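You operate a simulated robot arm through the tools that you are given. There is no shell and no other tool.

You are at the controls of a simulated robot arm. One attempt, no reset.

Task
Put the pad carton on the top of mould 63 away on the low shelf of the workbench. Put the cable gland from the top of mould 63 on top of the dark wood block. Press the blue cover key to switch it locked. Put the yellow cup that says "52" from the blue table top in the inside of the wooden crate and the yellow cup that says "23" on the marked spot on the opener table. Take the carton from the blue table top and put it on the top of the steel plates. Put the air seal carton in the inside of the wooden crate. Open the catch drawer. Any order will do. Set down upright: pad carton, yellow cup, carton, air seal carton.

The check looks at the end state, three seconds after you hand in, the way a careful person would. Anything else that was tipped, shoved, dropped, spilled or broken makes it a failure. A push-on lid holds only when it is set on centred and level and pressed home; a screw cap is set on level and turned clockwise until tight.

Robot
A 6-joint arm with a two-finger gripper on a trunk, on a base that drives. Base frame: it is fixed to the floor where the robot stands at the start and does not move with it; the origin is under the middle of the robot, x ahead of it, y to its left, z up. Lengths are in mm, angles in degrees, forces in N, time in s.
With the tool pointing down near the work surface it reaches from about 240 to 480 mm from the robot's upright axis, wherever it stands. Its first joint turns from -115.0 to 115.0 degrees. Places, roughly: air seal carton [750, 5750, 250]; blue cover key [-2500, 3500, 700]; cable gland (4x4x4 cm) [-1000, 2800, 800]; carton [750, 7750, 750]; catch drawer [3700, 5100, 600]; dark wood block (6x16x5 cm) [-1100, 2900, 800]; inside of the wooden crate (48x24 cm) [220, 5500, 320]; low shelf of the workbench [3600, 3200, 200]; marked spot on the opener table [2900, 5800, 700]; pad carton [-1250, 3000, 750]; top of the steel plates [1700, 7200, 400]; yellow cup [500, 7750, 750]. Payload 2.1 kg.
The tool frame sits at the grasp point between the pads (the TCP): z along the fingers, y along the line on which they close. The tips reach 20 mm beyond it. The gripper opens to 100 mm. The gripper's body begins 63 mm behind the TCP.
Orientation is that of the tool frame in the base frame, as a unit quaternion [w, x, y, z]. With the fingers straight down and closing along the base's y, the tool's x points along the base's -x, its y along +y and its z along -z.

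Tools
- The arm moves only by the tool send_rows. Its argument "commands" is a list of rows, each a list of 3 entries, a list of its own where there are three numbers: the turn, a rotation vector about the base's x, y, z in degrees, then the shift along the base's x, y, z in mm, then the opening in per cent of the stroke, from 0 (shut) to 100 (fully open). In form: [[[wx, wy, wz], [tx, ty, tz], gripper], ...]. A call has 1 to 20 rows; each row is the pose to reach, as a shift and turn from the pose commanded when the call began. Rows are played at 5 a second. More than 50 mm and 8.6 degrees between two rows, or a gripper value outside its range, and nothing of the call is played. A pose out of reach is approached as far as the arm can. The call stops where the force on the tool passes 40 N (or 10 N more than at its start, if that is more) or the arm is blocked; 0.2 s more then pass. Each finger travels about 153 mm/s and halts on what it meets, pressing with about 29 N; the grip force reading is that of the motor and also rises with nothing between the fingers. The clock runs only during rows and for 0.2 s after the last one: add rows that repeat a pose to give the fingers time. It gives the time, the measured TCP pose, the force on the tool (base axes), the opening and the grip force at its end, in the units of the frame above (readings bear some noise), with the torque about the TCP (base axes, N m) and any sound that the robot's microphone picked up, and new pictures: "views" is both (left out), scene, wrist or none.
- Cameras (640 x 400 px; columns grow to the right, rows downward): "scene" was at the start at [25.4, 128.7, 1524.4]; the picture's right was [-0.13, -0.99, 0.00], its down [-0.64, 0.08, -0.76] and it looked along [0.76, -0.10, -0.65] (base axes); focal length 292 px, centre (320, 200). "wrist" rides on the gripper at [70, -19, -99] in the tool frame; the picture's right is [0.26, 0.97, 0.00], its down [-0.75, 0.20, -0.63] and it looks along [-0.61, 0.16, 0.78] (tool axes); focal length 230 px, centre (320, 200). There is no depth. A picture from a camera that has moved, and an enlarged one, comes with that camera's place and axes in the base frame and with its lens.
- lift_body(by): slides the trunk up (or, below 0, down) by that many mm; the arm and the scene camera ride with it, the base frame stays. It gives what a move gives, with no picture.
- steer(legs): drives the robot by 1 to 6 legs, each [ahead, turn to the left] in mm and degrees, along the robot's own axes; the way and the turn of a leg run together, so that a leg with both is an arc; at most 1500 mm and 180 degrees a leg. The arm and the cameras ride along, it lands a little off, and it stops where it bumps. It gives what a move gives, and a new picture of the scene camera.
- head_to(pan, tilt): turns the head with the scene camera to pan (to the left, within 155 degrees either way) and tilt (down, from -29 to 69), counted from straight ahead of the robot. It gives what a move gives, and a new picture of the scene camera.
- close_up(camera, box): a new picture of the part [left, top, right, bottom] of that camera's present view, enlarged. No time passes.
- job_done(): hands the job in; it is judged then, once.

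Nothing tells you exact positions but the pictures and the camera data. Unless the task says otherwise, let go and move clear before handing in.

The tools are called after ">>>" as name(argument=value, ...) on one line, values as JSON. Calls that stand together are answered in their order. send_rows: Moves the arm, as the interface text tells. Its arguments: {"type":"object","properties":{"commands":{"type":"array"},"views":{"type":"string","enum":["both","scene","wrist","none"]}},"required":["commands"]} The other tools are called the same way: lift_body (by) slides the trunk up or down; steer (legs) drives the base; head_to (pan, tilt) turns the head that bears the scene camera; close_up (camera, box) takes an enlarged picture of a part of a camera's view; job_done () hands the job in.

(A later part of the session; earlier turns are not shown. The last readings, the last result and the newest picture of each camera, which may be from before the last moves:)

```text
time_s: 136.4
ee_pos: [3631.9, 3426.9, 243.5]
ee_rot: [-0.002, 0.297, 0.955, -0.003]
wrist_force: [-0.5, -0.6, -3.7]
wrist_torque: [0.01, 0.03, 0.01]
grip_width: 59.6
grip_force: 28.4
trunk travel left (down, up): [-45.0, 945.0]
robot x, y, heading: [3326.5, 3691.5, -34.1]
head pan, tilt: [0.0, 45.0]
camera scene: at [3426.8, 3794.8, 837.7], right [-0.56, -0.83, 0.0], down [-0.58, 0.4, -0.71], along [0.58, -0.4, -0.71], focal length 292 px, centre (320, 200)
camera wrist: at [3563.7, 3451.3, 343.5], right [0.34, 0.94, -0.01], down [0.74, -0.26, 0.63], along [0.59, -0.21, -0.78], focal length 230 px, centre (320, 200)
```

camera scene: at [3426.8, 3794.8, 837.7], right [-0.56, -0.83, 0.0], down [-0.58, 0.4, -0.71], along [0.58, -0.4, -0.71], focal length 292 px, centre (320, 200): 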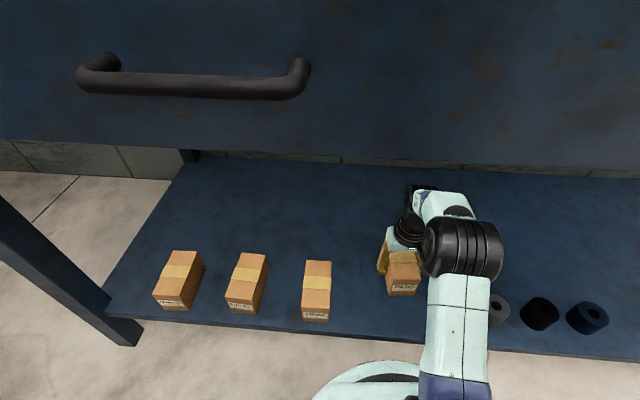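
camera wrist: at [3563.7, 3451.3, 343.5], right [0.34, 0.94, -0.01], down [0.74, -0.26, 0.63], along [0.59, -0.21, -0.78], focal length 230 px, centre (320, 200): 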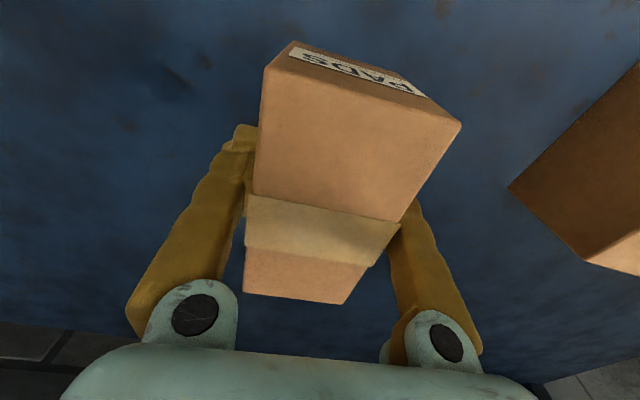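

>>> send_rows(commands=[[[0, 0, 0], [0, 0, -20], 35], [[0, 0, 0], [0, 0, -40], 35], [[0, 0, 0], [0, 0, -45], 35], [[0, 0, 0], [0, 0, -45], 35]], views="wrist")

>>> send_rows(commands=[[[0, 0, 0], [0, 0, -3], 35], [[0, 0, 0], [0, 0, -6], 35], [[0, 0, 0], [0, 0, -6], 35]], views="none")

```text
time_s: 137.0
ee_pos: [3634.3, 3424.9, 221.1]
ee_rot: [0.007, 0.298, 0.954, -0.007]
wrist_force: [-5.6, 6.9, 39.9]
wrist_torque: [0.74, 0.01, 0.07]
grip_width: 59.7
grip_force: 29.4
trunk travel left (down, up): [-45.0, 945.0]
robot x, y, heading: [3327.5, 3692.9, -34.3]
head pan, tilt: [0.0, 45.0]
stopped in row 2: the force on the tool passed its limit at 92 N (the readings are from after the stop); the commanded pose is now the measured one
camera wrist: at [3564.5, 3450.2, 320.3], right [0.34, 0.94, -0.01], down [0.73, -0.25, 0.64], along [0.6, -0.22, -0.77], focal length 230 px, centre (320, 200)
```

wrist: 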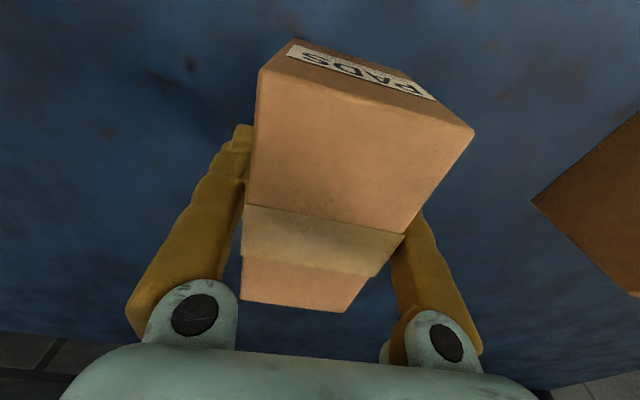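

```text
time_s: 137.8
ee_pos: [3633.8, 3424.7, 214.7]
ee_rot: [0.008, 0.296, 0.955, -0.008]
wrist_force: [13.4, 0.0, 40.4]
wrist_torque: [0.44, -0.4, -0.04]
grip_width: 60.2
grip_force: 29.3
trunk travel left (down, up): [-45.0, 945.0]
robot x, y, heading: [3330.3, 3692.0, -34.2]
head pan, tilt: [0.0, 45.0]
```

Shelf is higher than thought (contact at TCP ≈ 221). I relieve the pressure before releasing.

>>> send_rows(commands=[[[0, 0, 0], [0, 0, 3], 35], [[0, 0, 0], [0, 0, 5], 35], [[0, 0, 0], [0, 0, 5], 35]], views="wrist")

```text
time_s: 138.6
ee_pos: [3633.2, 3423.9, 214.2]
ee_rot: [0.0, 0.298, 0.955, -0.004]
wrist_force: [0.1, 0.0, -4.3]
wrist_torque: [0.03, 0.0, 0.03]
grip_width: 59.9
grip_force: 28.9
trunk travel left (down, up): [-45.0, 945.0]
robot x, y, heading: [3327.2, 3689.7, -34.2]
head pan, tilt: [0.0, 45.0]
camera wrist: at [3564.3, 3449.7, 313.5], right [0.34, 0.94, -0.01], down [0.73, -0.26, 0.63], along [0.59, -0.22, -0.78], focal length 230 px, centre (320, 200)
```

wrist: 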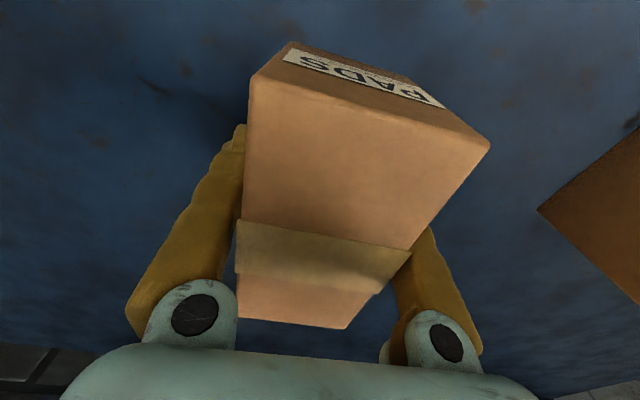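

>>> close_up(camera="scene", box=[260, 160, 540, 335])

>>> head_to(pan=-20, tilt=50)

```text
2.29 times, centred on (400, 248) of scene
camera zoom: at [3426.7, 3794.9, 837.3], right [-0.56, -0.83, 0.0], down [-0.58, 0.4, -0.71], along [0.58, -0.4, -0.71], focal length 668 px, centre (137, 91)
```

zoom: 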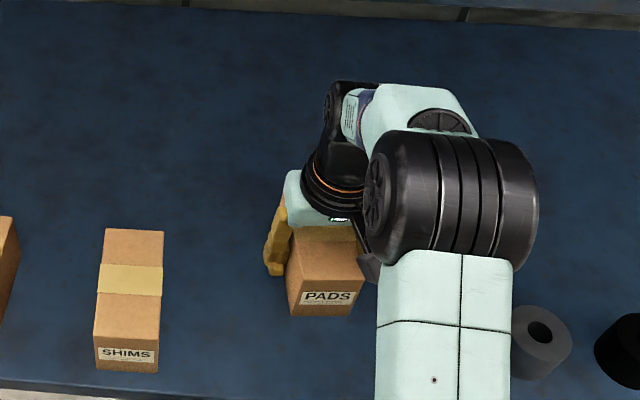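

```text
time_s: 139.4
ee_pos: [3633.6, 3424.7, 214.6]
ee_rot: [0.003, 0.296, 0.955, -0.005]
wrist_force: [-0.2, 0.7, -3.2]
wrist_torque: [0.01, 0.02, 0.01]
grip_width: 59.6
grip_force: 29.2
trunk travel left (down, up): [-45.0, 945.0]
robot x, y, heading: [3329.0, 3693.5, -34.3]
head pan, tilt: [-20.0, 50.0]
camera scene: at [3404.5, 3778.3, 830.8], right [-0.81, -0.58, 0.0], down [-0.45, 0.62, -0.64], along [0.38, -0.52, -0.77], focal length 292 px, centre (320, 200)
```

scene: 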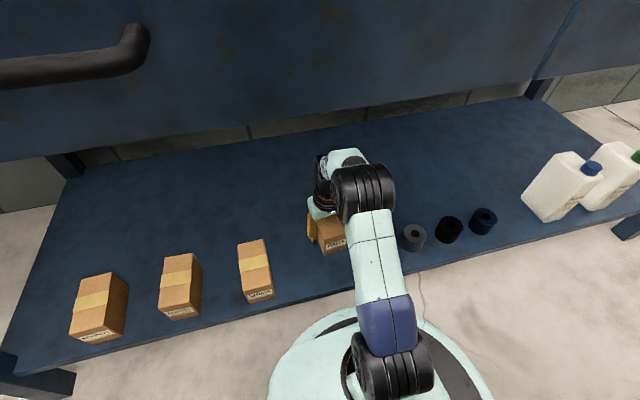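

>>> send_rows(commands=[[[0, 0, 0], [0, 0, -1], 35], [[0, 0, 0], [0, 0, -2], 35], [[0, 0, 0], [0, 0, -2], 35]], views="none")

```text
time_s: 140.2
ee_pos: [3634.3, 3424.9, 214.4]
ee_rot: [0.003, 0.298, 0.955, -0.005]
wrist_force: [0.8, 0.4, -3.3]
wrist_torque: [-0.01, 0.0, -0.03]
grip_width: 59.4
grip_force: 29.4
trunk travel left (down, up): [-45.0, 945.0]
robot x, y, heading: [3329.0, 3691.7, -34.5]
head pan, tilt: [-20.0, 50.0]
```

>>> send_rows(commands=[[[0, 0, 0], [0, 0, -1], 35], [[0, 0, 0], [0, 0, -2], 35], [[0, 0, 0], [0, 0, -2], 35]], views="none")

```text
time_s: 141.0
ee_pos: [3634.9, 3424.4, 213.7]
ee_rot: [0.006, 0.296, 0.955, -0.006]
wrist_force: [0.8, 0.7, 22.9]
wrist_torque: [1.2, 0.35, 0.04]
grip_width: 59.6
grip_force: 29.4
trunk travel left (down, up): [-45.0, 945.0]
robot x, y, heading: [3327.5, 3693.3, -34.6]
head pan, tilt: [-20.0, 50.0]
```

Contact at one edge only (slight tilt in grip). I ease up 1 mm and open so it settles flat.

>>> send_rows(commands=[[[0, 0, 0], [0, 0, 1], 50], [[0, 0, 0], [0, 0, 1], 70], [[0, 0, 0], [0, 0, 1], 100], [[0, 0, 0], [0, 0, 1], 100], [[0, 0, 0], [0, 0, 1], 100]])

```text
time_s: 142.2
ee_pos: [3633.3, 3423.8, 214.6]
ee_rot: [0.004, 0.298, 0.955, -0.005]
wrist_force: [0.2, -0.3, 0.0]
wrist_torque: [-0.05, 0.04, -0.01]
grip_width: 100.1
grip_force: 0.2
trunk travel left (down, up): [-45.0, 945.0]
robot x, y, heading: [3331.2, 3688.1, -34.2]
head pan, tilt: [-20.0, 50.0]
camera scene: at [3404.2, 3778.4, 830.8], right [-0.81, -0.58, 0.0], down [-0.45, 0.62, -0.64], along [0.37, -0.52, -0.77], focal length 292 px, centre (320, 200)
camera wrist: at [3565.3, 3449.4, 311.8], right [0.34, 0.94, -0.01], down [0.73, -0.25, 0.64], along [0.6, -0.22, -0.77], focal length 230 px, centre (320, 200)
```

scene: 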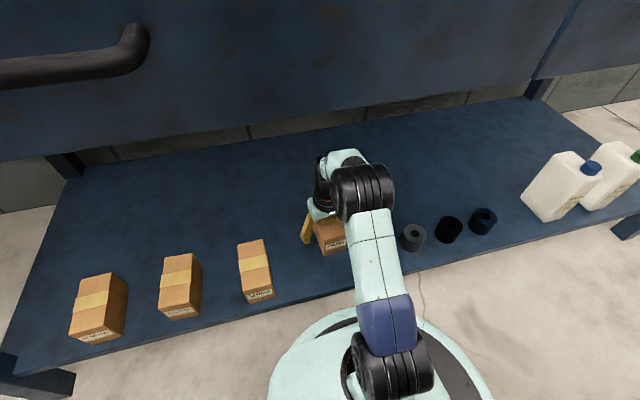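
wrist: 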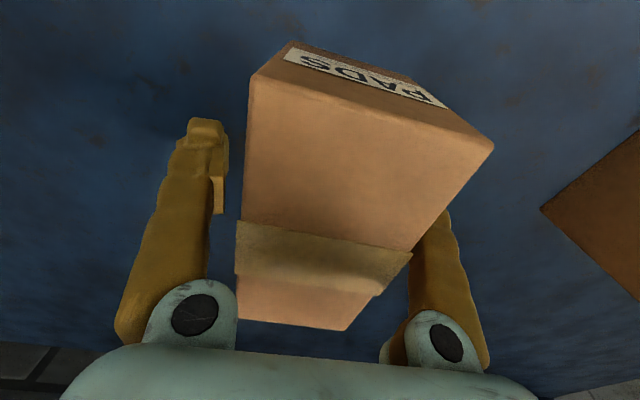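

>>> send_rows(commands=[[[0, 0, 0], [0, 0, 25], 100], [[0, 0, 0], [0, 0, 50], 100], [[0, 0, 0], [0, 0, 72], 100], [[0, 0, 0], [0, 0, 72], 100]])

```text
time_s: 143.2
ee_pos: [3633.6, 3424.1, 284.7]
ee_rot: [0.004, 0.297, 0.955, -0.005]
wrist_force: [-0.2, 0.2, 0.4]
wrist_torque: [-0.02, 0.03, -0.04]
grip_width: 99.9
grip_force: 0.1
trunk travel left (down, up): [-45.0, 945.0]
robot x, y, heading: [3324.6, 3695.2, -34.1]
head pan, tilt: [-20.0, 50.0]
camera scene: at [3404.2, 3778.5, 830.8], right [-0.81, -0.58, 0.0], down [-0.45, 0.62, -0.64], along [0.37, -0.52, -0.77], focal length 292 px, centre (320, 200)
camera wrist: at [3565.1, 3448.9, 382.8], right [0.34, 0.94, -0.01], down [0.73, -0.25, 0.64], along [0.6, -0.22, -0.77], focal length 230 px, centre (320, 200)
```

scene: 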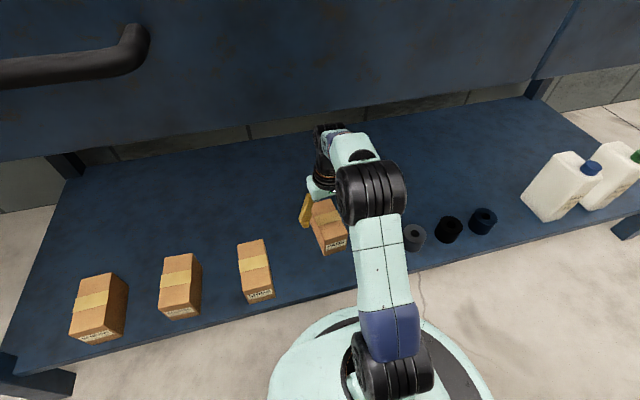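
wrist: 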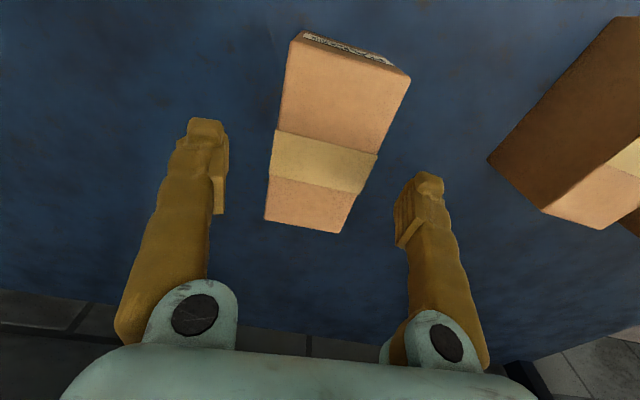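

The pad carton stands on the shelf. I retract the arm, back away and raise the trunk.

>>> send_rows(commands=[[[0, 0, 0], [-32, 22, 8], 100], [[0, 0, 0], [-64, 45, 8], 100], [[0, 0, 0], [-96, 67, 8], 100], [[0, 0, 0], [-105, 75, 8], 100]], views="none")

>>> steer(legs=[[-450, 0]])

>>> close_up(camera="scene", box=[160, 0, 480, 200])

>>> lift_body(by=400)

>>> lift_body(by=280)

>>> head_to(pan=70, tilt=25)

```text
time_s: 144.2
ee_pos: [3527.5, 3502.5, 294.0]
ee_rot: [0.004, 0.296, 0.955, -0.006]
wrist_force: [-0.3, 0.0, 0.8]
wrist_torque: [0.02, 0.0, 0.02]
grip_width: 100.0
grip_force: 0.2
trunk travel left (down, up): [-45.0, 945.0]
robot x, y, heading: [3328.0, 3692.8, -34.5]
head pan, tilt: [-20.0, 50.0]
```

```text
time_s: 146.9
ee_pos: [3160.2, 3754.3, 293.9]
ee_rot: [0.003, 0.294, 0.956, -0.006]
wrist_force: [-0.4, -0.1, -0.4]
wrist_torque: [0.01, -0.01, -0.02]
grip_width: 99.7
grip_force: 0.1
trunk travel left (down, up): [-45.0, 945.0]
robot x, y, heading: [2962.2, 3945.2, -33.9]
head pan, tilt: [-20.0, 50.0]
camera scene: at [3034.3, 4029.4, 830.8], right [-0.81, -0.59, 0.0], down [-0.45, 0.62, -0.64], along [0.38, -0.52, -0.77], focal length 292 px, centre (320, 200)
```

scene: 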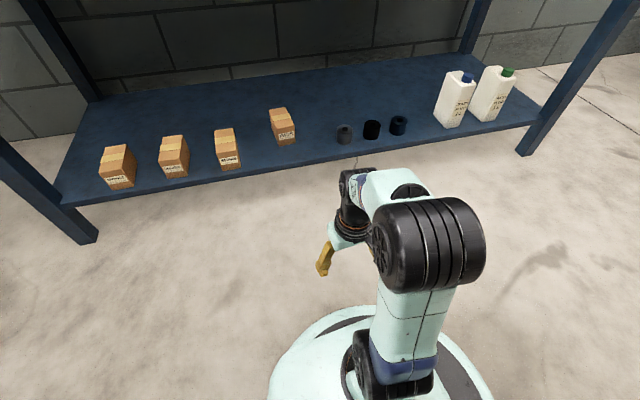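

```text
2.00 times, centred on (320, 100) of scene
camera zoom: at [3034.3, 4029.4, 830.8], right [-0.81, -0.59, 0.0], down [-0.45, 0.62, -0.64], along [0.38, -0.52, -0.77], focal length 584 px, centre (320, 400)
```

zoom: 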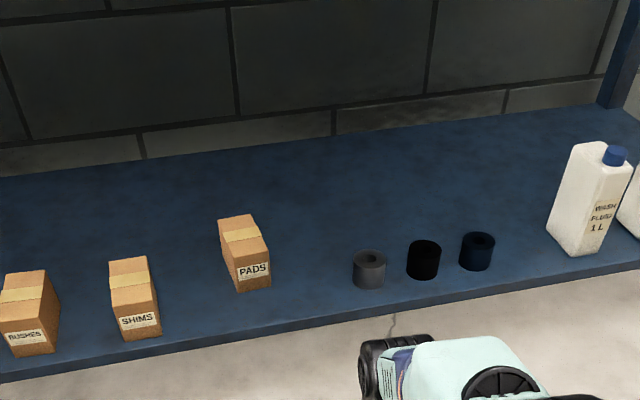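

```text
time_s: 150.8
ee_pos: [3158.9, 3754.0, 694.2]
ee_rot: [0.003, 0.294, 0.956, -0.005]
wrist_force: [0.8, 0.8, 0.2]
wrist_torque: [-0.02, 0.04, 0.03]
grip_width: 100.0
grip_force: 0.1
trunk travel left (down, up): [-445.0, 545.0]
robot x, y, heading: [2958.7, 3939.1, -34.2]
head pan, tilt: [-20.0, 50.0]
```

```text
time_s: 153.6
ee_pos: [3159.3, 3754.0, 974.9]
ee_rot: [0.003, 0.294, 0.956, -0.006]
wrist_force: [0.2, -0.1, -0.1]
wrist_torque: [0.03, 0.0, -0.04]
grip_width: 100.1
grip_force: 0.1
trunk travel left (down, up): [-725.0, 265.0]
robot x, y, heading: [2960.5, 3941.6, -33.8]
head pan, tilt: [-20.0, 50.0]
```

```text
time_s: 155.2
ee_pos: [3159.3, 3753.4, 973.9]
ee_rot: [0.004, 0.294, 0.956, -0.006]
wrist_force: [-0.3, -0.5, 0.4]
wrist_torque: [0.0, -0.02, 0.02]
grip_width: 100.2
grip_force: 0.1
trunk travel left (down, up): [-725.0, 265.0]
robot x, y, heading: [2958.2, 3943.7, -33.8]
head pan, tilt: [70.0, 25.0]
camera scene: at [3063.7, 4145.9, 1548.3], right [0.59, -0.81, 0.0], down [-0.34, -0.25, -0.91], along [0.73, 0.53, -0.42], focal length 292 px, centre (320, 200)
```

scene: 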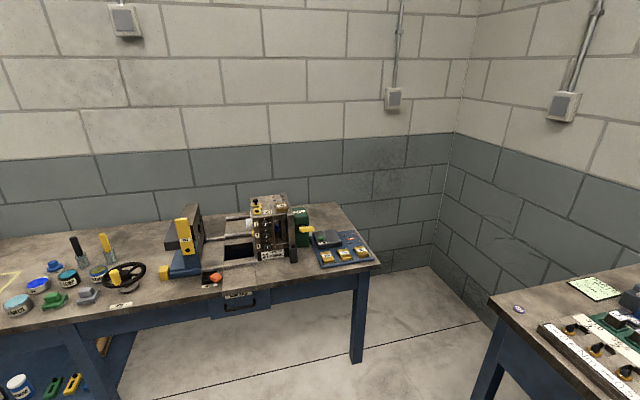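

Pads carton stands well on the shelf. Next: the catch drawer on the opener bench, visible left. I zoom in.

>>> close_up(camera="scene", box=[160, 230, 320, 330])

>>> head_to(pan=100, tilt=25)

```text
4.00 times, centred on (240, 280) of scene
camera zoom: at [3063.7, 4145.9, 1548.3], right [0.59, -0.81, 0.0], down [-0.34, -0.25, -0.91], along [0.73, 0.53, -0.42], focal length 1169 px, centre (640, -120)
```

zoom: 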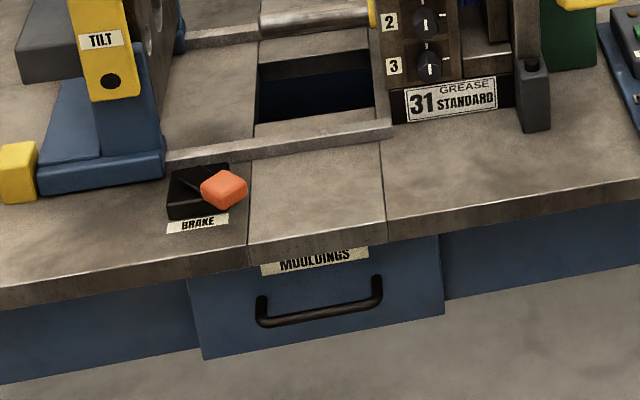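

```text
time_s: 156.2
ee_pos: [3159.3, 3753.9, 974.6]
ee_rot: [0.003, 0.295, 0.956, -0.006]
wrist_force: [-0.3, 0.1, 0.6]
wrist_torque: [0.0, 0.01, -0.01]
grip_width: 99.9
grip_force: 0.0
trunk travel left (down, up): [-725.0, 265.0]
robot x, y, heading: [2959.3, 3943.8, -33.9]
head pan, tilt: [100.0, 25.0]
camera scene: at [3026.7, 4175.9, 1548.3], right [0.91, -0.41, 0.0], down [-0.17, -0.39, -0.91], along [0.37, 0.83, -0.42], focal length 292 px, centre (320, 200)
```

scene: 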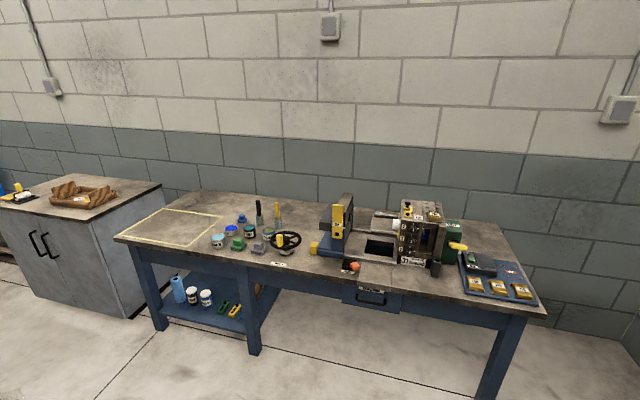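

The drawer "MOULDINGS" with a horizontal bar handle is under the bench front at roughly (3620, 4960, 600). I drive in front of it.

>>> steer(legs=[[0, 95], [430, 0], [0, -8]])

>>> lift_body(by=-300)

>>> head_to(pan=0, tilt=30)

```text
time_s: 163.4
ee_pos: [3366.9, 4510.6, 974.3]
ee_rot: [0.006, -0.446, 0.895, -0.001]
wrist_force: [0.5, -0.2, -0.1]
wrist_torque: [0.01, 0.03, 0.02]
grip_width: 100.0
grip_force: 0.0
trunk travel left (down, up): [-725.0, 265.0]
robot x, y, heading: [3171.7, 4319.6, 53.3]
head pan, tilt: [100.0, 25.0]
camera scene: at [2939.5, 4396.7, 1548.3], right [0.45, 0.89, 0.0], down [0.38, -0.19, -0.91], along [-0.81, 0.41, -0.42], focal length 292 px, centre (320, 200)
```

scene: 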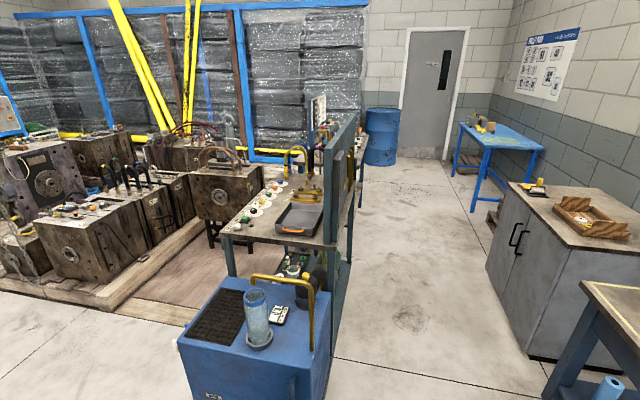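

```text
time_s: 166.4
ee_pos: [3366.2, 4510.0, 673.5]
ee_rot: [0.006, -0.447, 0.894, -0.002]
wrist_force: [0.5, 0.3, 0.0]
wrist_torque: [-0.02, -0.01, -0.01]
grip_width: 99.6
grip_force: 0.1
trunk travel left (down, up): [-425.0, 565.0]
robot x, y, heading: [3170.0, 4319.1, 53.0]
head pan, tilt: [100.0, 25.0]
```

```text
time_s: 168.2
ee_pos: [3365.8, 4510.6, 674.3]
ee_rot: [0.007, -0.447, 0.895, -0.002]
wrist_force: [0.0, -0.5, 0.7]
wrist_torque: [-0.01, -0.02, -0.01]
grip_width: 100.2
grip_force: 0.1
trunk travel left (down, up): [-425.0, 565.0]
robot x, y, heading: [3167.1, 4318.3, 53.4]
head pan, tilt: [0.0, 30.0]
camera scene: at [3075.8, 4427.5, 1240.3], right [0.8, -0.6, 0.0], down [-0.3, -0.4, -0.87], along [0.52, 0.69, -0.5], focal length 292 px, centre (320, 200)
```

scene: 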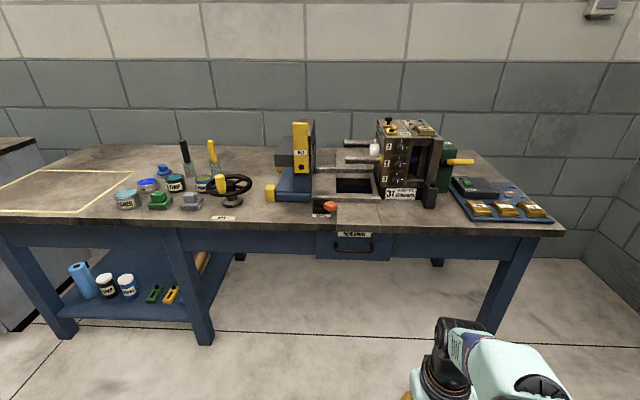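

Triangulated: handle bar at about (3595, 4938, 641), table top ~738. I pitch the tool to point forward, still well clear of the bench.

>>> send_rows(commands=[[[6.56, -4.89, 0], [11, 14, 10], 60], [[13.12, -9.78, 0], [22, 29, 20], 60], [[19.7, -14.7, 0], [32, 43, 30], 60], [[26.2, -19.6, 0], [43, 58, 40], 60], [[32.8, -24.5, 0], [54, 72, 50], 60], [[39.4, -29.3, 0], [65, 86, 60], 60], [[45.9, -34.2, 0], [76, 101, 70], 60], [[52.5, -39.1, 0], [86, 115, 80], 60], [[59, -44, 0], [97, 130, 90], 60], [[65.6, -48.9, 0], [108, 144, 100], 60], [[72.2, -53.8, 0], [119, 158, 110], 60], [[72.2, -53.8, 0], [119, 158, 110], 60]])

```text
time_s: 170.8
ee_pos: [3500.8, 4672.1, 805.9]
ee_rot: [0.63, -0.306, 0.636, 0.325]
wrist_force: [-0.5, -0.4, -0.3]
wrist_torque: [0.01, 0.01, 0.01]
grip_width: 60.1
grip_force: 0.0
out of reach, approached as far as the arm can: row 7, 8, 9, 10, 11, 12
trunk travel left (down, up): [-425.0, 565.0]
robot x, y, heading: [3166.8, 4318.4, 53.2]
head pan, tilt: [0.0, 30.0]
camera scene: at [3075.7, 4427.4, 1240.3], right [0.8, -0.6, 0.0], down [-0.3, -0.4, -0.87], along [0.52, 0.69, -0.5], focal length 292 px, centre (320, 200)
camera wrist: at [3454.7, 4583.4, 736.3], right [-0.78, 0.59, -0.23], down [-0.52, -0.4, 0.75], along [0.35, 0.7, 0.62], focal length 230 px, centre (320, 200)
```

scene: 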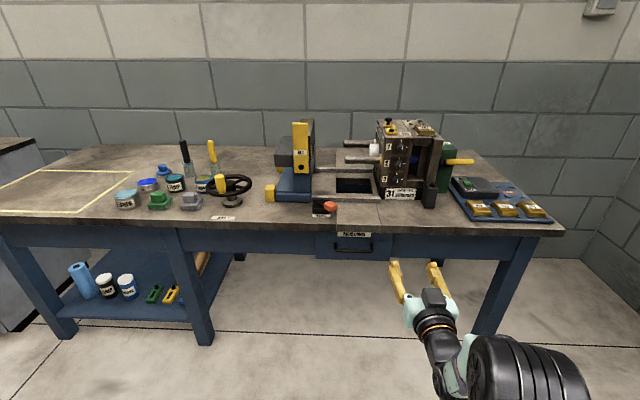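
wrist: 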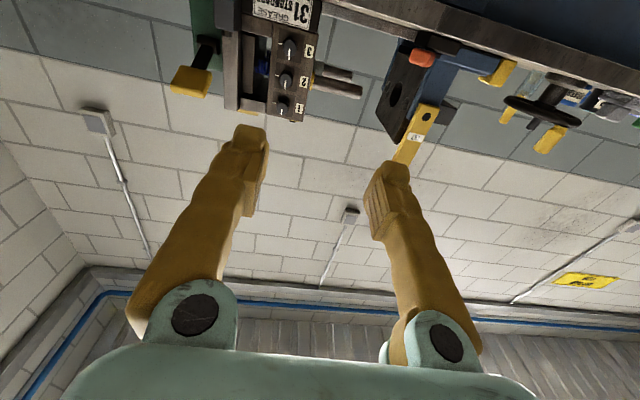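

Tool is now horizontal. I roll it 90° so the fingers close vertically on the bar.

>>> send_rows(commands=[[[4.94, 6.55, 0], [0, 0, 0], 60], [[9.88, 13.1, 0], [0, 0, 0], 60], [[14.8, 19.6, 0], [0, 0, 0], 60], [[19.8, 26.2, 0], [0, 0, 0], 60], [[24.7, 32.7, 0], [0, 0, 0], 60], [[29.6, 39.3, 0], [0, 0, 0], 60], [[34.6, 45.8, 0], [0, 0, 0], 60], [[39.5, 52.4, 0], [0, 0, 0], 60], [[44.5, 59, 0], [0, 0, 0], 60], [[49.4, 65.5, 0], [0, 0, 0], 60], [[54.2, 71.9, 0], [0, 0, 0], 60], [[54.2, 71.9, 0], [0, 0, 0], 60]])

```text
time_s: 173.4
ee_pos: [3501.1, 4670.3, 806.3]
ee_rot: [0.223, 0.229, 0.67, 0.67]
wrist_force: [0.2, -0.5, -0.2]
wrist_torque: [0.02, 0.0, 0.0]
grip_width: 60.0
grip_force: 0.1
trunk travel left (down, up): [-425.0, 565.0]
robot x, y, heading: [3171.0, 4319.9, 53.2]
head pan, tilt: [0.0, 30.0]
camera scene: at [3075.9, 4427.5, 1240.3], right [0.8, -0.6, 0.0], down [-0.3, -0.4, -0.87], along [0.52, 0.69, -0.5], focal length 292 px, centre (320, 200)
camera wrist: at [3385.5, 4633.9, 789.6], right [-0.2, 0.15, 0.97], down [0.22, -0.96, 0.2], along [0.96, 0.25, 0.16], focal length 230 px, centre (320, 200)
```

scene: 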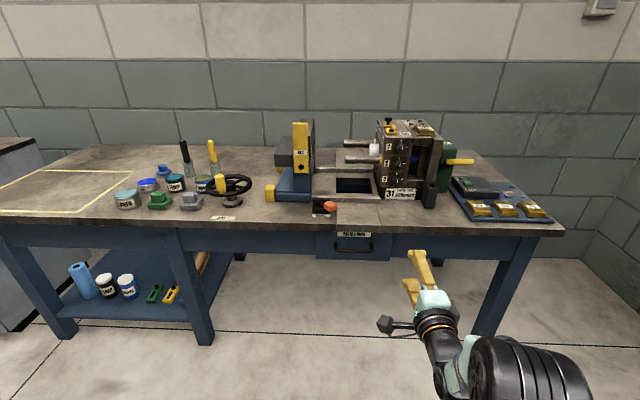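
wrist: 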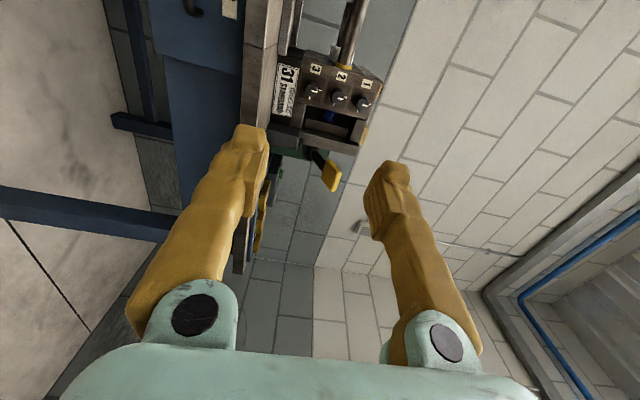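

Fingers now close vertically. I lower the trunk to handle height and drive closer, shifting ~85 mm left.

>>> lift_body(by=-165)

>>> steer(legs=[[0, 22], [215, 0], [0, -23.5]])

>>> send_rows(commands=[[[0, 0, 0], [0, 0, 0], 60]])

```text
time_s: 175.3
ee_pos: [3501.5, 4669.8, 641.6]
ee_rot: [0.223, 0.228, 0.67, 0.67]
wrist_force: [-0.2, -0.8, 0.1]
wrist_torque: [0.01, 0.01, 0.0]
grip_width: 60.0
grip_force: 0.0
trunk travel left (down, up): [-260.0, 730.0]
robot x, y, heading: [3167.8, 4319.7, 53.4]
head pan, tilt: [0.0, 30.0]
```

```text
time_s: 179.3
ee_pos: [3560.7, 4876.2, 642.2]
ee_rot: [0.228, 0.232, 0.669, 0.668]
wrist_force: [-0.4, -0.5, 0.2]
wrist_torque: [-0.01, 0.02, 0.03]
grip_width: 59.9
grip_force: 0.1
trunk travel left (down, up): [-260.0, 730.0]
robot x, y, heading: [3222.9, 4528.8, 52.7]
head pan, tilt: [0.0, 30.0]
camera scene: at [3130.8, 4638.5, 1075.3], right [0.79, -0.61, 0.0], down [-0.3, -0.4, -0.87], along [0.53, 0.69, -0.5], focal length 292 px, centre (320, 200)
```

scene: 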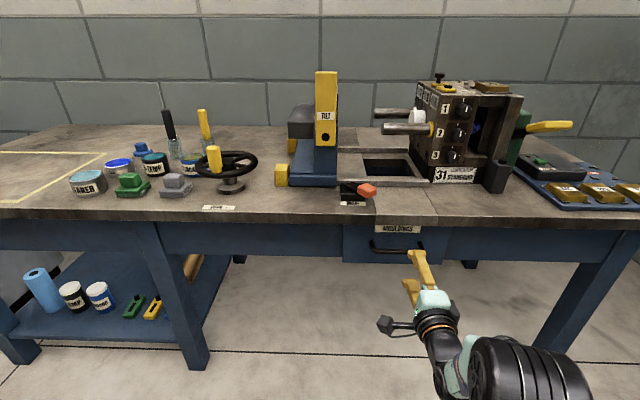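

```text
time_s: 179.7
ee_pos: [3559.4, 4876.6, 642.1]
ee_rot: [0.228, 0.232, 0.669, 0.668]
wrist_force: [0.3, 0.0, -0.1]
wrist_torque: [-0.03, 0.0, 0.0]
grip_width: 60.0
grip_force: 0.0
trunk travel left (down, up): [-260.0, 730.0]
robot x, y, heading: [3223.0, 4531.9, 52.6]
head pan, tilt: [0.0, 30.0]
camera scene: at [3130.8, 4638.5, 1075.3], right [0.79, -0.61, 0.0], down [-0.3, -0.4, -0.87], along [0.53, 0.69, -0.5], focal length 292 px, centre (320, 200)
camera wrist: at [3442.7, 4841.4, 624.6], right [-0.2, 0.16, 0.97], down [0.21, -0.96, 0.2], along [0.96, 0.24, 0.16], focal length 230 px, centre (320, 200)
```

scene: 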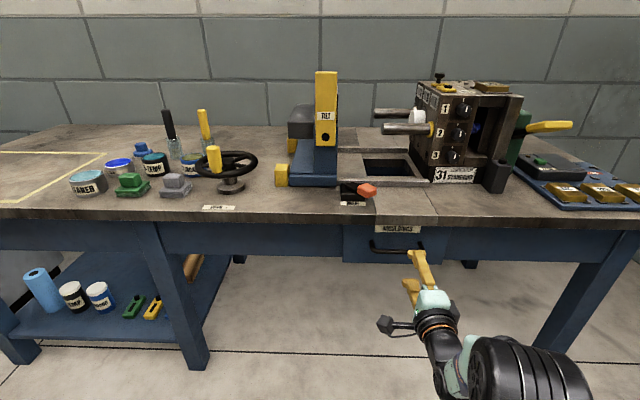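
wrist: 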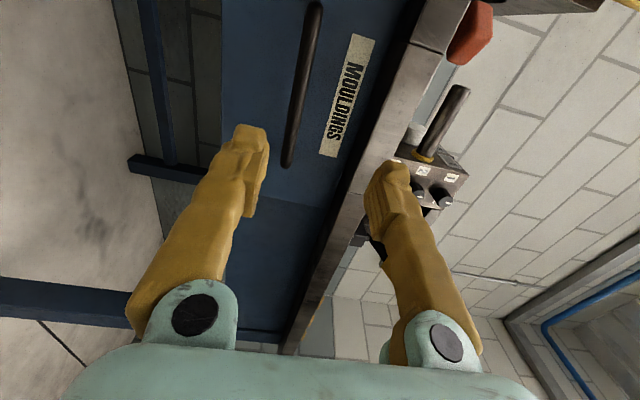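

The bar appears slightly below TCP height (z≈622). I adjust down and go forward 40 mm.

>>> send_rows(commands=[[[0, 0, 0], [-10, 7, -18], 60], [[0, 0, 0], [14, 39, -18], 60], [[0, 0, 0], [14, 39, -18], 60]])

```text
time_s: 180.5
ee_pos: [3584.0, 4901.2, 623.3]
ee_rot: [0.225, 0.229, 0.671, 0.669]
wrist_force: [1.1, -0.1, 0.1]
wrist_torque: [0.01, -0.01, -0.03]
grip_width: 60.1
grip_force: 0.0
out of reach, approached as far as the arm can: row 1, 2, 3
trunk travel left (down, up): [-260.0, 730.0]
robot x, y, heading: [3221.5, 4532.3, 52.3]
head pan, tilt: [0.0, 30.0]
camera scene: at [3130.9, 4638.6, 1075.3], right [0.79, -0.61, 0.0], down [-0.3, -0.4, -0.87], along [0.53, 0.69, -0.5], focal length 292 px, centre (320, 200)
camera wrist: at [3468.2, 4864.9, 606.9], right [-0.2, 0.16, 0.97], down [0.21, -0.96, 0.2], along [0.96, 0.25, 0.16], focal length 230 px, centre (320, 200)
```

scene: 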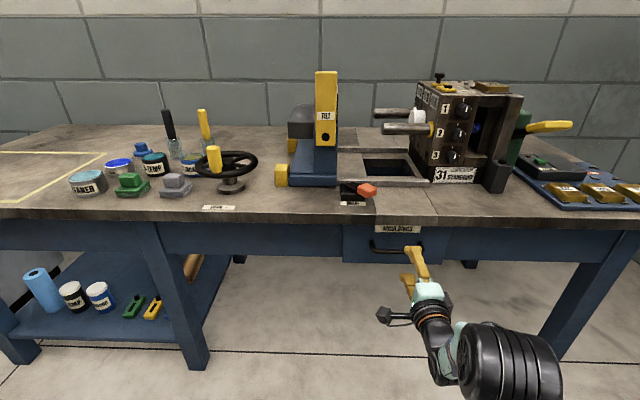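
wrist: 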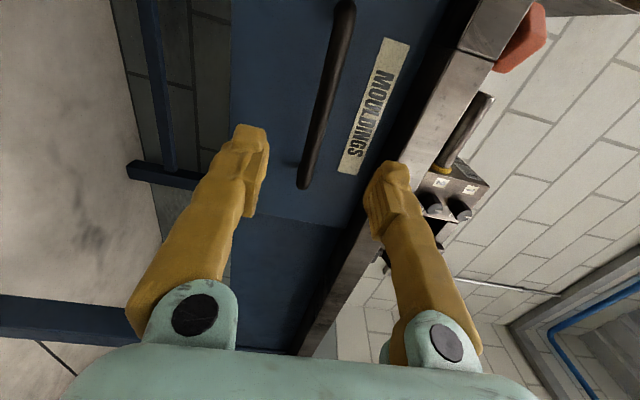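

Bar is centred between the fingers vertically. I move forward toward it in small steps.

>>> send_rows(commands=[[[0, 0, 0], [9, 12, 0], 60], [[0, 0, 0], [18, 24, 0], 60], [[0, 0, 0], [18, 24, 0], 60]], views="wrist")

```text
time_s: 181.3
ee_pos: [3606.8, 4921.6, 625.1]
ee_rot: [0.225, 0.229, 0.67, 0.669]
wrist_force: [-0.1, 0.1, 0.6]
wrist_torque: [-0.01, -0.02, -0.01]
grip_width: 59.8
grip_force: 0.2
out of reach, approached as far as the arm can: row 2, 3
trunk travel left (down, up): [-260.0, 730.0]
robot x, y, heading: [3222.2, 4531.3, 52.5]
head pan, tilt: [0.0, 30.0]
camera wrist: at [3489.4, 4885.2, 607.8], right [-0.2, 0.16, 0.97], down [0.21, -0.96, 0.2], along [0.96, 0.25, 0.16], focal length 230 px, centre (320, 200)
```

wrist: 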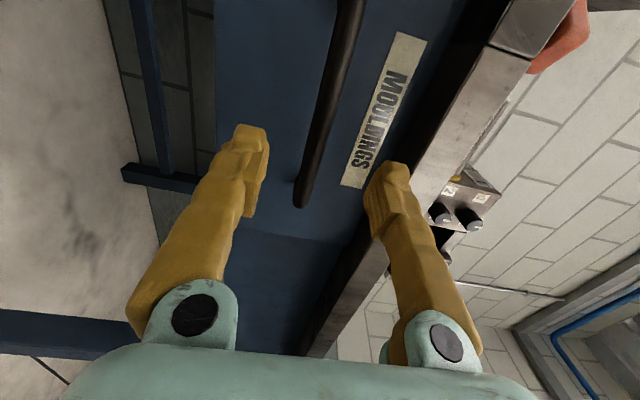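

The bar is ~12 mm ahead but I'm near its right end. I turn the base 3° left to centre on it.

>>> steer(legs=[[0, 3]])

>>> send_rows(commands=[[[0, 0, 0], [0, 0, -2], 60]], views="wrist")

```text
time_s: 182.1
ee_pos: [3584.6, 4942.2, 625.1]
ee_rot: [0.207, 0.211, 0.676, 0.675]
wrist_force: [0.6, 0.5, 0.3]
wrist_torque: [-0.01, 0.01, 0.0]
grip_width: 60.1
grip_force: 0.1
trunk travel left (down, up): [-260.0, 730.0]
robot x, y, heading: [3217.8, 4531.9, 55.7]
head pan, tilt: [0.0, 30.0]
camera scene: at [3125.0, 4633.3, 1075.3], right [0.83, -0.56, 0.0], down [-0.28, -0.41, -0.87], along [0.49, 0.72, -0.5], focal length 292 px, centre (320, 200)
```

scene: 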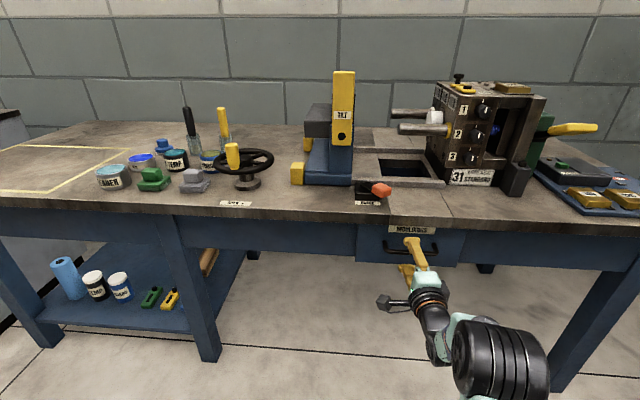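

```text
time_s: 182.5
ee_pos: [3582.8, 4941.7, 623.8]
ee_rot: [0.206, 0.211, 0.676, 0.675]
wrist_force: [-0.4, -0.1, 0.0]
wrist_torque: [0.03, 0.03, -0.01]
grip_width: 60.0
grip_force: 0.0
trunk travel left (down, up): [-260.0, 730.0]
robot x, y, heading: [3221.5, 4532.4, 55.7]
head pan, tilt: [0.0, 30.0]
camera wrist: at [3469.4, 4899.4, 606.3], right [-0.21, 0.15, 0.97], down [0.27, -0.94, 0.2], along [0.94, 0.3, 0.16], focal length 230 px, centre (320, 200)
```

wrist: 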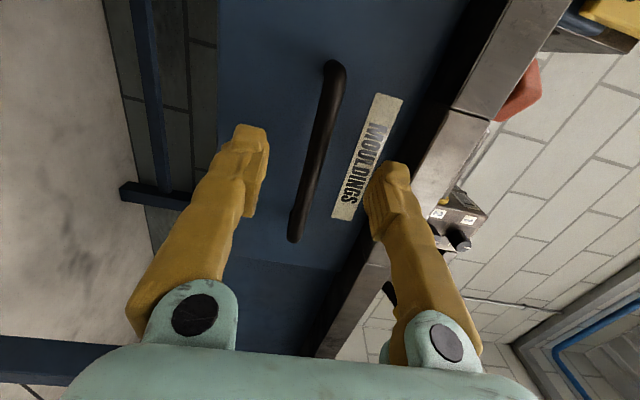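

>>> send_rows(commands=[[[0, 0, 0], [4.5, 6.6, -7], 60], [[0, 0, 0], [4.5, 6.6, -7], 60]], views="none")

>>> steer(legs=[[9, 0]])

>>> send_rows(commands=[[[0, 0, 0], [0, 0, 0], 60]], views="wrist")

```text
time_s: 183.1
ee_pos: [3588.2, 4948.9, 616.6]
ee_rot: [0.205, 0.209, 0.678, 0.674]
wrist_force: [0.0, -0.2, -0.4]
wrist_torque: [0.01, -0.03, 0.0]
grip_width: 60.0
grip_force: 0.1
trunk travel left (down, up): [-260.0, 730.0]
robot x, y, heading: [3221.7, 4530.1, 55.8]
head pan, tilt: [0.0, 30.0]
```

```text
time_s: 183.9
ee_pos: [3593.7, 4955.3, 616.6]
ee_rot: [0.205, 0.21, 0.678, 0.674]
wrist_force: [-0.2, 0.3, 0.3]
wrist_torque: [0.01, -0.02, -0.01]
grip_width: 59.9
grip_force: 0.0
trunk travel left (down, up): [-260.0, 730.0]
robot x, y, heading: [3227.9, 4536.0, 55.8]
head pan, tilt: [0.0, 30.0]
camera scene: at [3130.1, 4640.8, 1075.3], right [0.83, -0.56, 0.0], down [-0.28, -0.41, -0.87], along [0.49, 0.72, -0.5], focal length 292 px, centre (320, 200)
```

scene: 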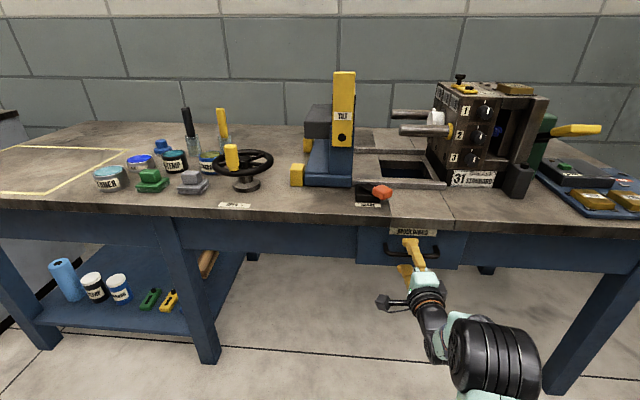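

```text
time_s: 184.3
ee_pos: [3594.8, 4956.5, 616.5]
ee_rot: [0.205, 0.209, 0.677, 0.675]
wrist_force: [0.3, -0.2, -0.1]
wrist_torque: [0.02, -0.01, 0.02]
grip_width: 60.1
grip_force: 0.0
trunk travel left (down, up): [-260.0, 730.0]
robot x, y, heading: [3228.7, 4537.3, 55.6]
head pan, tilt: [0.0, 30.0]
camera wrist: at [3479.5, 4912.8, 599.5], right [-0.21, 0.15, 0.97], down [0.27, -0.94, 0.2], along [0.94, 0.3, 0.16], focal length 230 px, centre (320, 200)
```

wrist: 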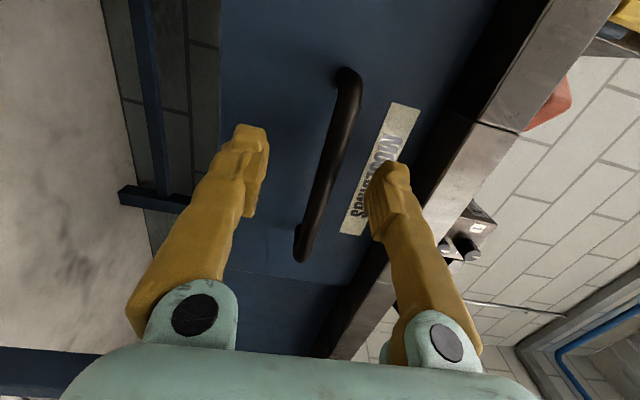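

The bar passes right through the grasp point. I close the gripper on it.

>>> send_rows(commands=[[[0, 0, 0], [0, 0, 0], 40], [[0, 0, 0], [0, 0, 0], 10], [[0, 0, 0], [0, 0, 0], 0], [[0, 0, 0], [0, 0, 0], 0], [[0, 0, 0], [0, 0, 0], 0]], views="wrist")

```text
time_s: 185.5
ee_pos: [3592.2, 4955.6, 620.5]
ee_rot: [0.206, 0.208, 0.675, 0.677]
wrist_force: [5.4, 5.9, 19.5]
wrist_torque: [-0.06, -0.4, 0.01]
grip_width: 10.9
grip_force: 38.2
trunk travel left (down, up): [-260.0, 730.0]
robot x, y, heading: [3226.8, 4537.5, 55.6]
head pan, tilt: [0.0, 30.0]
camera wrist: at [3479.0, 4912.3, 601.8], right [-0.21, 0.14, 0.97], down [0.27, -0.94, 0.2], along [0.94, 0.3, 0.16], focal length 230 px, centre (320, 200)
```

wrist: 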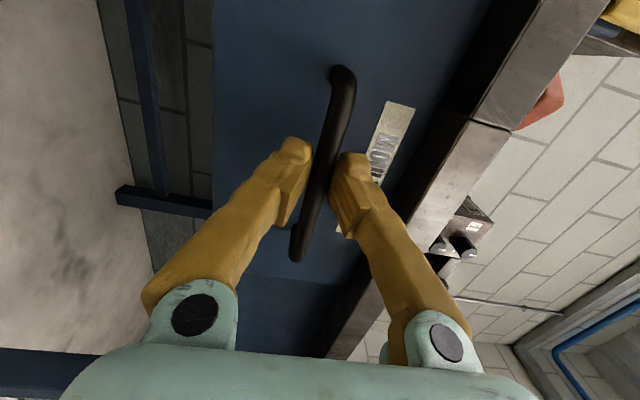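

Bar gripped. I relieve the vertical load and pull the drawer out with the arm.

>>> send_rows(commands=[[[0, 0, 0], [0, 0, 3], 0], [[0, 0, 0], [-6, -8, 3], 0], [[0, 0, 0], [-12, -16, 3], 0], [[0, 0, 0], [-19, -23, 3], 0], [[0, 0, 0], [-25, -31, 3], 0], [[0, 0, 0], [-31, -39, 3], 0], [[0, 0, 0], [-37, -47, 3], 0], [[0, 0, 0], [-44, -55, 3], 0], [[0, 0, 0], [-50, -63, 3], 0], [[0, 0, 0], [-50, -63, 3], 0]])

```text
time_s: 187.7
ee_pos: [3543.8, 4894.4, 620.3]
ee_rot: [0.207, 0.208, 0.677, 0.675]
wrist_force: [-6.0, 5.1, 7.5]
wrist_torque: [-0.11, -0.22, 0.46]
grip_width: 10.8
grip_force: 38.3
trunk travel left (down, up): [-260.0, 730.0]
robot x, y, heading: [3228.2, 4541.0, 56.0]
head pan, tilt: [0.0, 30.0]
camera scene: at [3128.2, 4640.9, 1075.1], right [0.83, -0.56, 0.0], down [-0.28, -0.41, -0.87], along [0.49, 0.72, -0.5], focal length 292 px, centre (320, 200)
camera wrist: at [3429.6, 4851.2, 602.4], right [-0.21, 0.15, 0.97], down [0.27, -0.94, 0.2], along [0.94, 0.3, 0.16], focal length 230 px, centre (320, 200)
```

scene: 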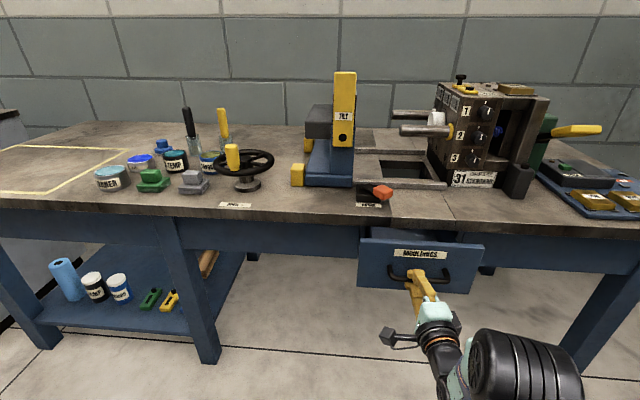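
wrist: 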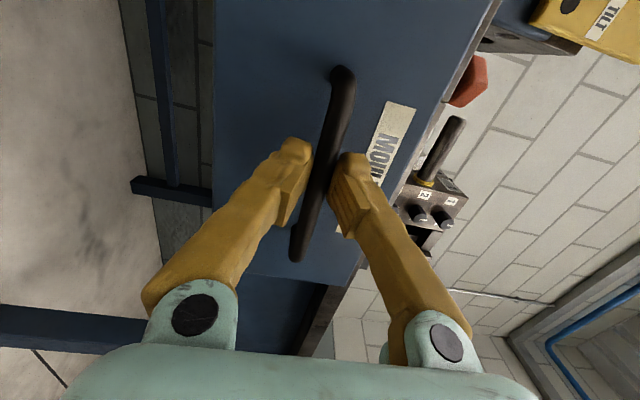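

>>> send_rows(commands=[[[0, 0, 0], [-6, -8, 0], 0], [[0, 0, 0], [-12, -16, 0], 0], [[0, 0, 0], [-18, -24, 0], 0], [[0, 0, 0], [-24, -32, 0], 0], [[0, 0, 0], [-30, -40, 0], 0], [[0, 0, 0], [-36, -48, 0], 0], [[0, 0, 0], [-42, -56, 0], 0], [[0, 0, 0], [-48, -64, 0], 0], [[0, 0, 0], [-54, -73, 0], 0], [[0, 0, 0], [-60, -81, 0], 0], [[0, 0, 0], [-60, -81, 0], 0]])

```text
time_s: 190.1
ee_pos: [3542.9, 4851.5, 618.7]
ee_rot: [0.205, 0.209, 0.677, 0.675]
wrist_force: [-0.3, 0.7, 0.7]
wrist_torque: [-0.05, -0.02, -0.01]
grip_width: 0.0
grip_force: 29.5
out of reach, approached as far as the arm can: row 3, 4, 5, 6, 7, 8, 9, 10, 11
trunk travel left (down, up): [-260.0, 730.0]
robot x, y, heading: [3229.1, 4537.0, 55.5]
head pan, tilt: [0.0, 30.0]
camera scene: at [3130.6, 4640.6, 1075.4], right [0.83, -0.56, 0.0], down [-0.28, -0.41, -0.87], along [0.49, 0.72, -0.5], focal length 292 px, centre (320, 200)
camera wrist: at [3428.4, 4808.7, 601.5], right [-0.21, 0.15, 0.97], down [0.27, -0.94, 0.2], along [0.94, 0.3, 0.16], focal length 230 px, centre (320, 200)
```

scene: 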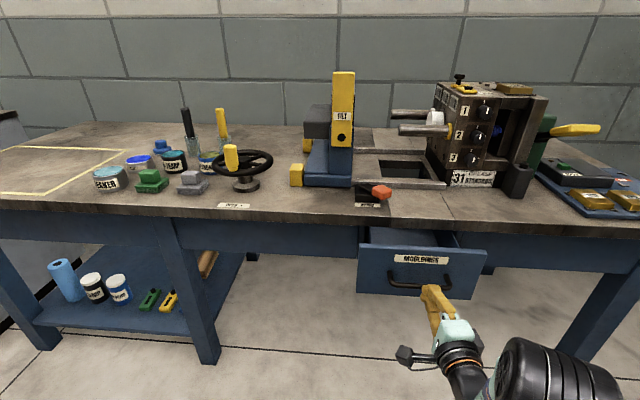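
wrist: 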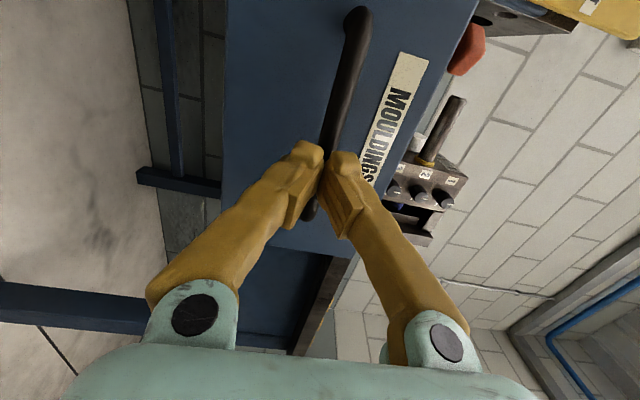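

The drawer is ~90 mm open, but the arm ran out of reach and slid off. I open the fingers, back the base, and regrip to pull with the base.

>>> send_rows(commands=[[[0, 0, 0], [0, 0, 0], 60], [[0, 0, 0], [0, 0, 0], 60]], views="none")

>>> steer(legs=[[-95, -2]])

>>> send_rows(commands=[[[0, 0, 0], [5, 25, 0], 60], [[0, 0, 0], [10, 45, 0], 60], [[0, 0, 0], [14, 60, 0], 60], [[0, 0, 0], [14, 60, 0], 60]])

```text
time_s: 190.7
ee_pos: [3540.7, 4851.6, 619.2]
ee_rot: [0.206, 0.21, 0.678, 0.674]
wrist_force: [-0.5, 0.5, -0.3]
wrist_torque: [0.02, -0.02, 0.0]
grip_width: 60.2
grip_force: 0.2
trunk travel left (down, up): [-260.0, 730.0]
robot x, y, heading: [3227.7, 4535.9, 55.7]
head pan, tilt: [0.0, 30.0]
```

```text
time_s: 191.8
ee_pos: [3496.1, 4762.3, 619.7]
ee_rot: [0.216, 0.221, 0.674, 0.671]
wrist_force: [1.0, -0.6, -0.2]
wrist_torque: [0.0, -0.01, -0.01]
grip_width: 59.8
grip_force: 0.2
trunk travel left (down, up): [-260.0, 730.0]
robot x, y, heading: [3169.4, 4457.3, 53.9]
head pan, tilt: [0.0, 30.0]
camera scene: at [3078.0, 4565.0, 1075.3], right [0.81, -0.59, 0.0], down [-0.3, -0.4, -0.87], along [0.51, 0.7, -0.5], focal length 292 px, centre (320, 200)
```

scene: 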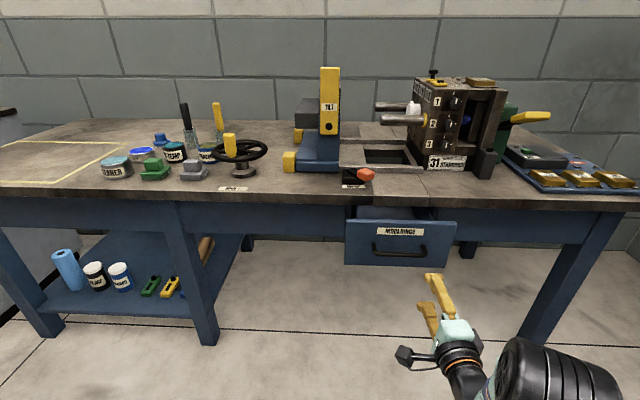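

```text
time_s: 192.8
ee_pos: [3512.7, 4820.9, 620.2]
ee_rot: [0.217, 0.221, 0.673, 0.672]
wrist_force: [0.3, 0.3, 0.6]
wrist_torque: [0.04, -0.02, 0.0]
grip_width: 59.9
grip_force: 0.1
trunk travel left (down, up): [-260.0, 730.0]
robot x, y, heading: [3172.0, 4458.9, 53.4]
head pan, tilt: [0.0, 30.0]
camera scene: at [3078.1, 4565.1, 1075.3], right [0.81, -0.59, 0.0], down [-0.3, -0.4, -0.87], along [0.51, 0.7, -0.5], focal length 292 px, centre (320, 200)
camera wrist: at [3396.5, 4781.5, 602.4], right [-0.2, 0.15, 0.97], down [0.24, -0.95, 0.2], along [0.95, 0.27, 0.16], focal length 230 px, centre (320, 200)
```

scene: 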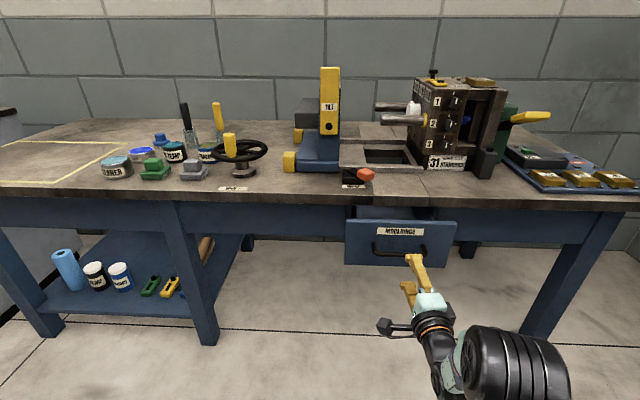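
wrist: 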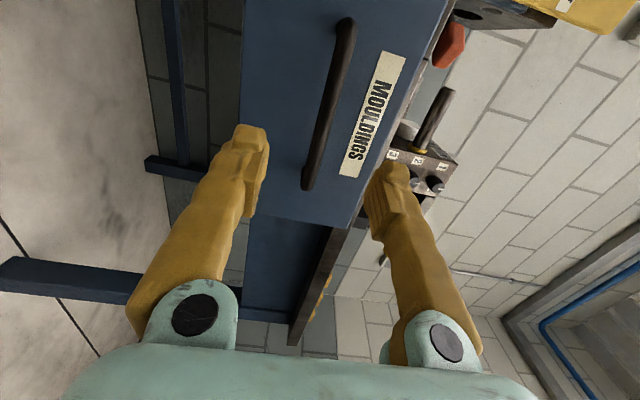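

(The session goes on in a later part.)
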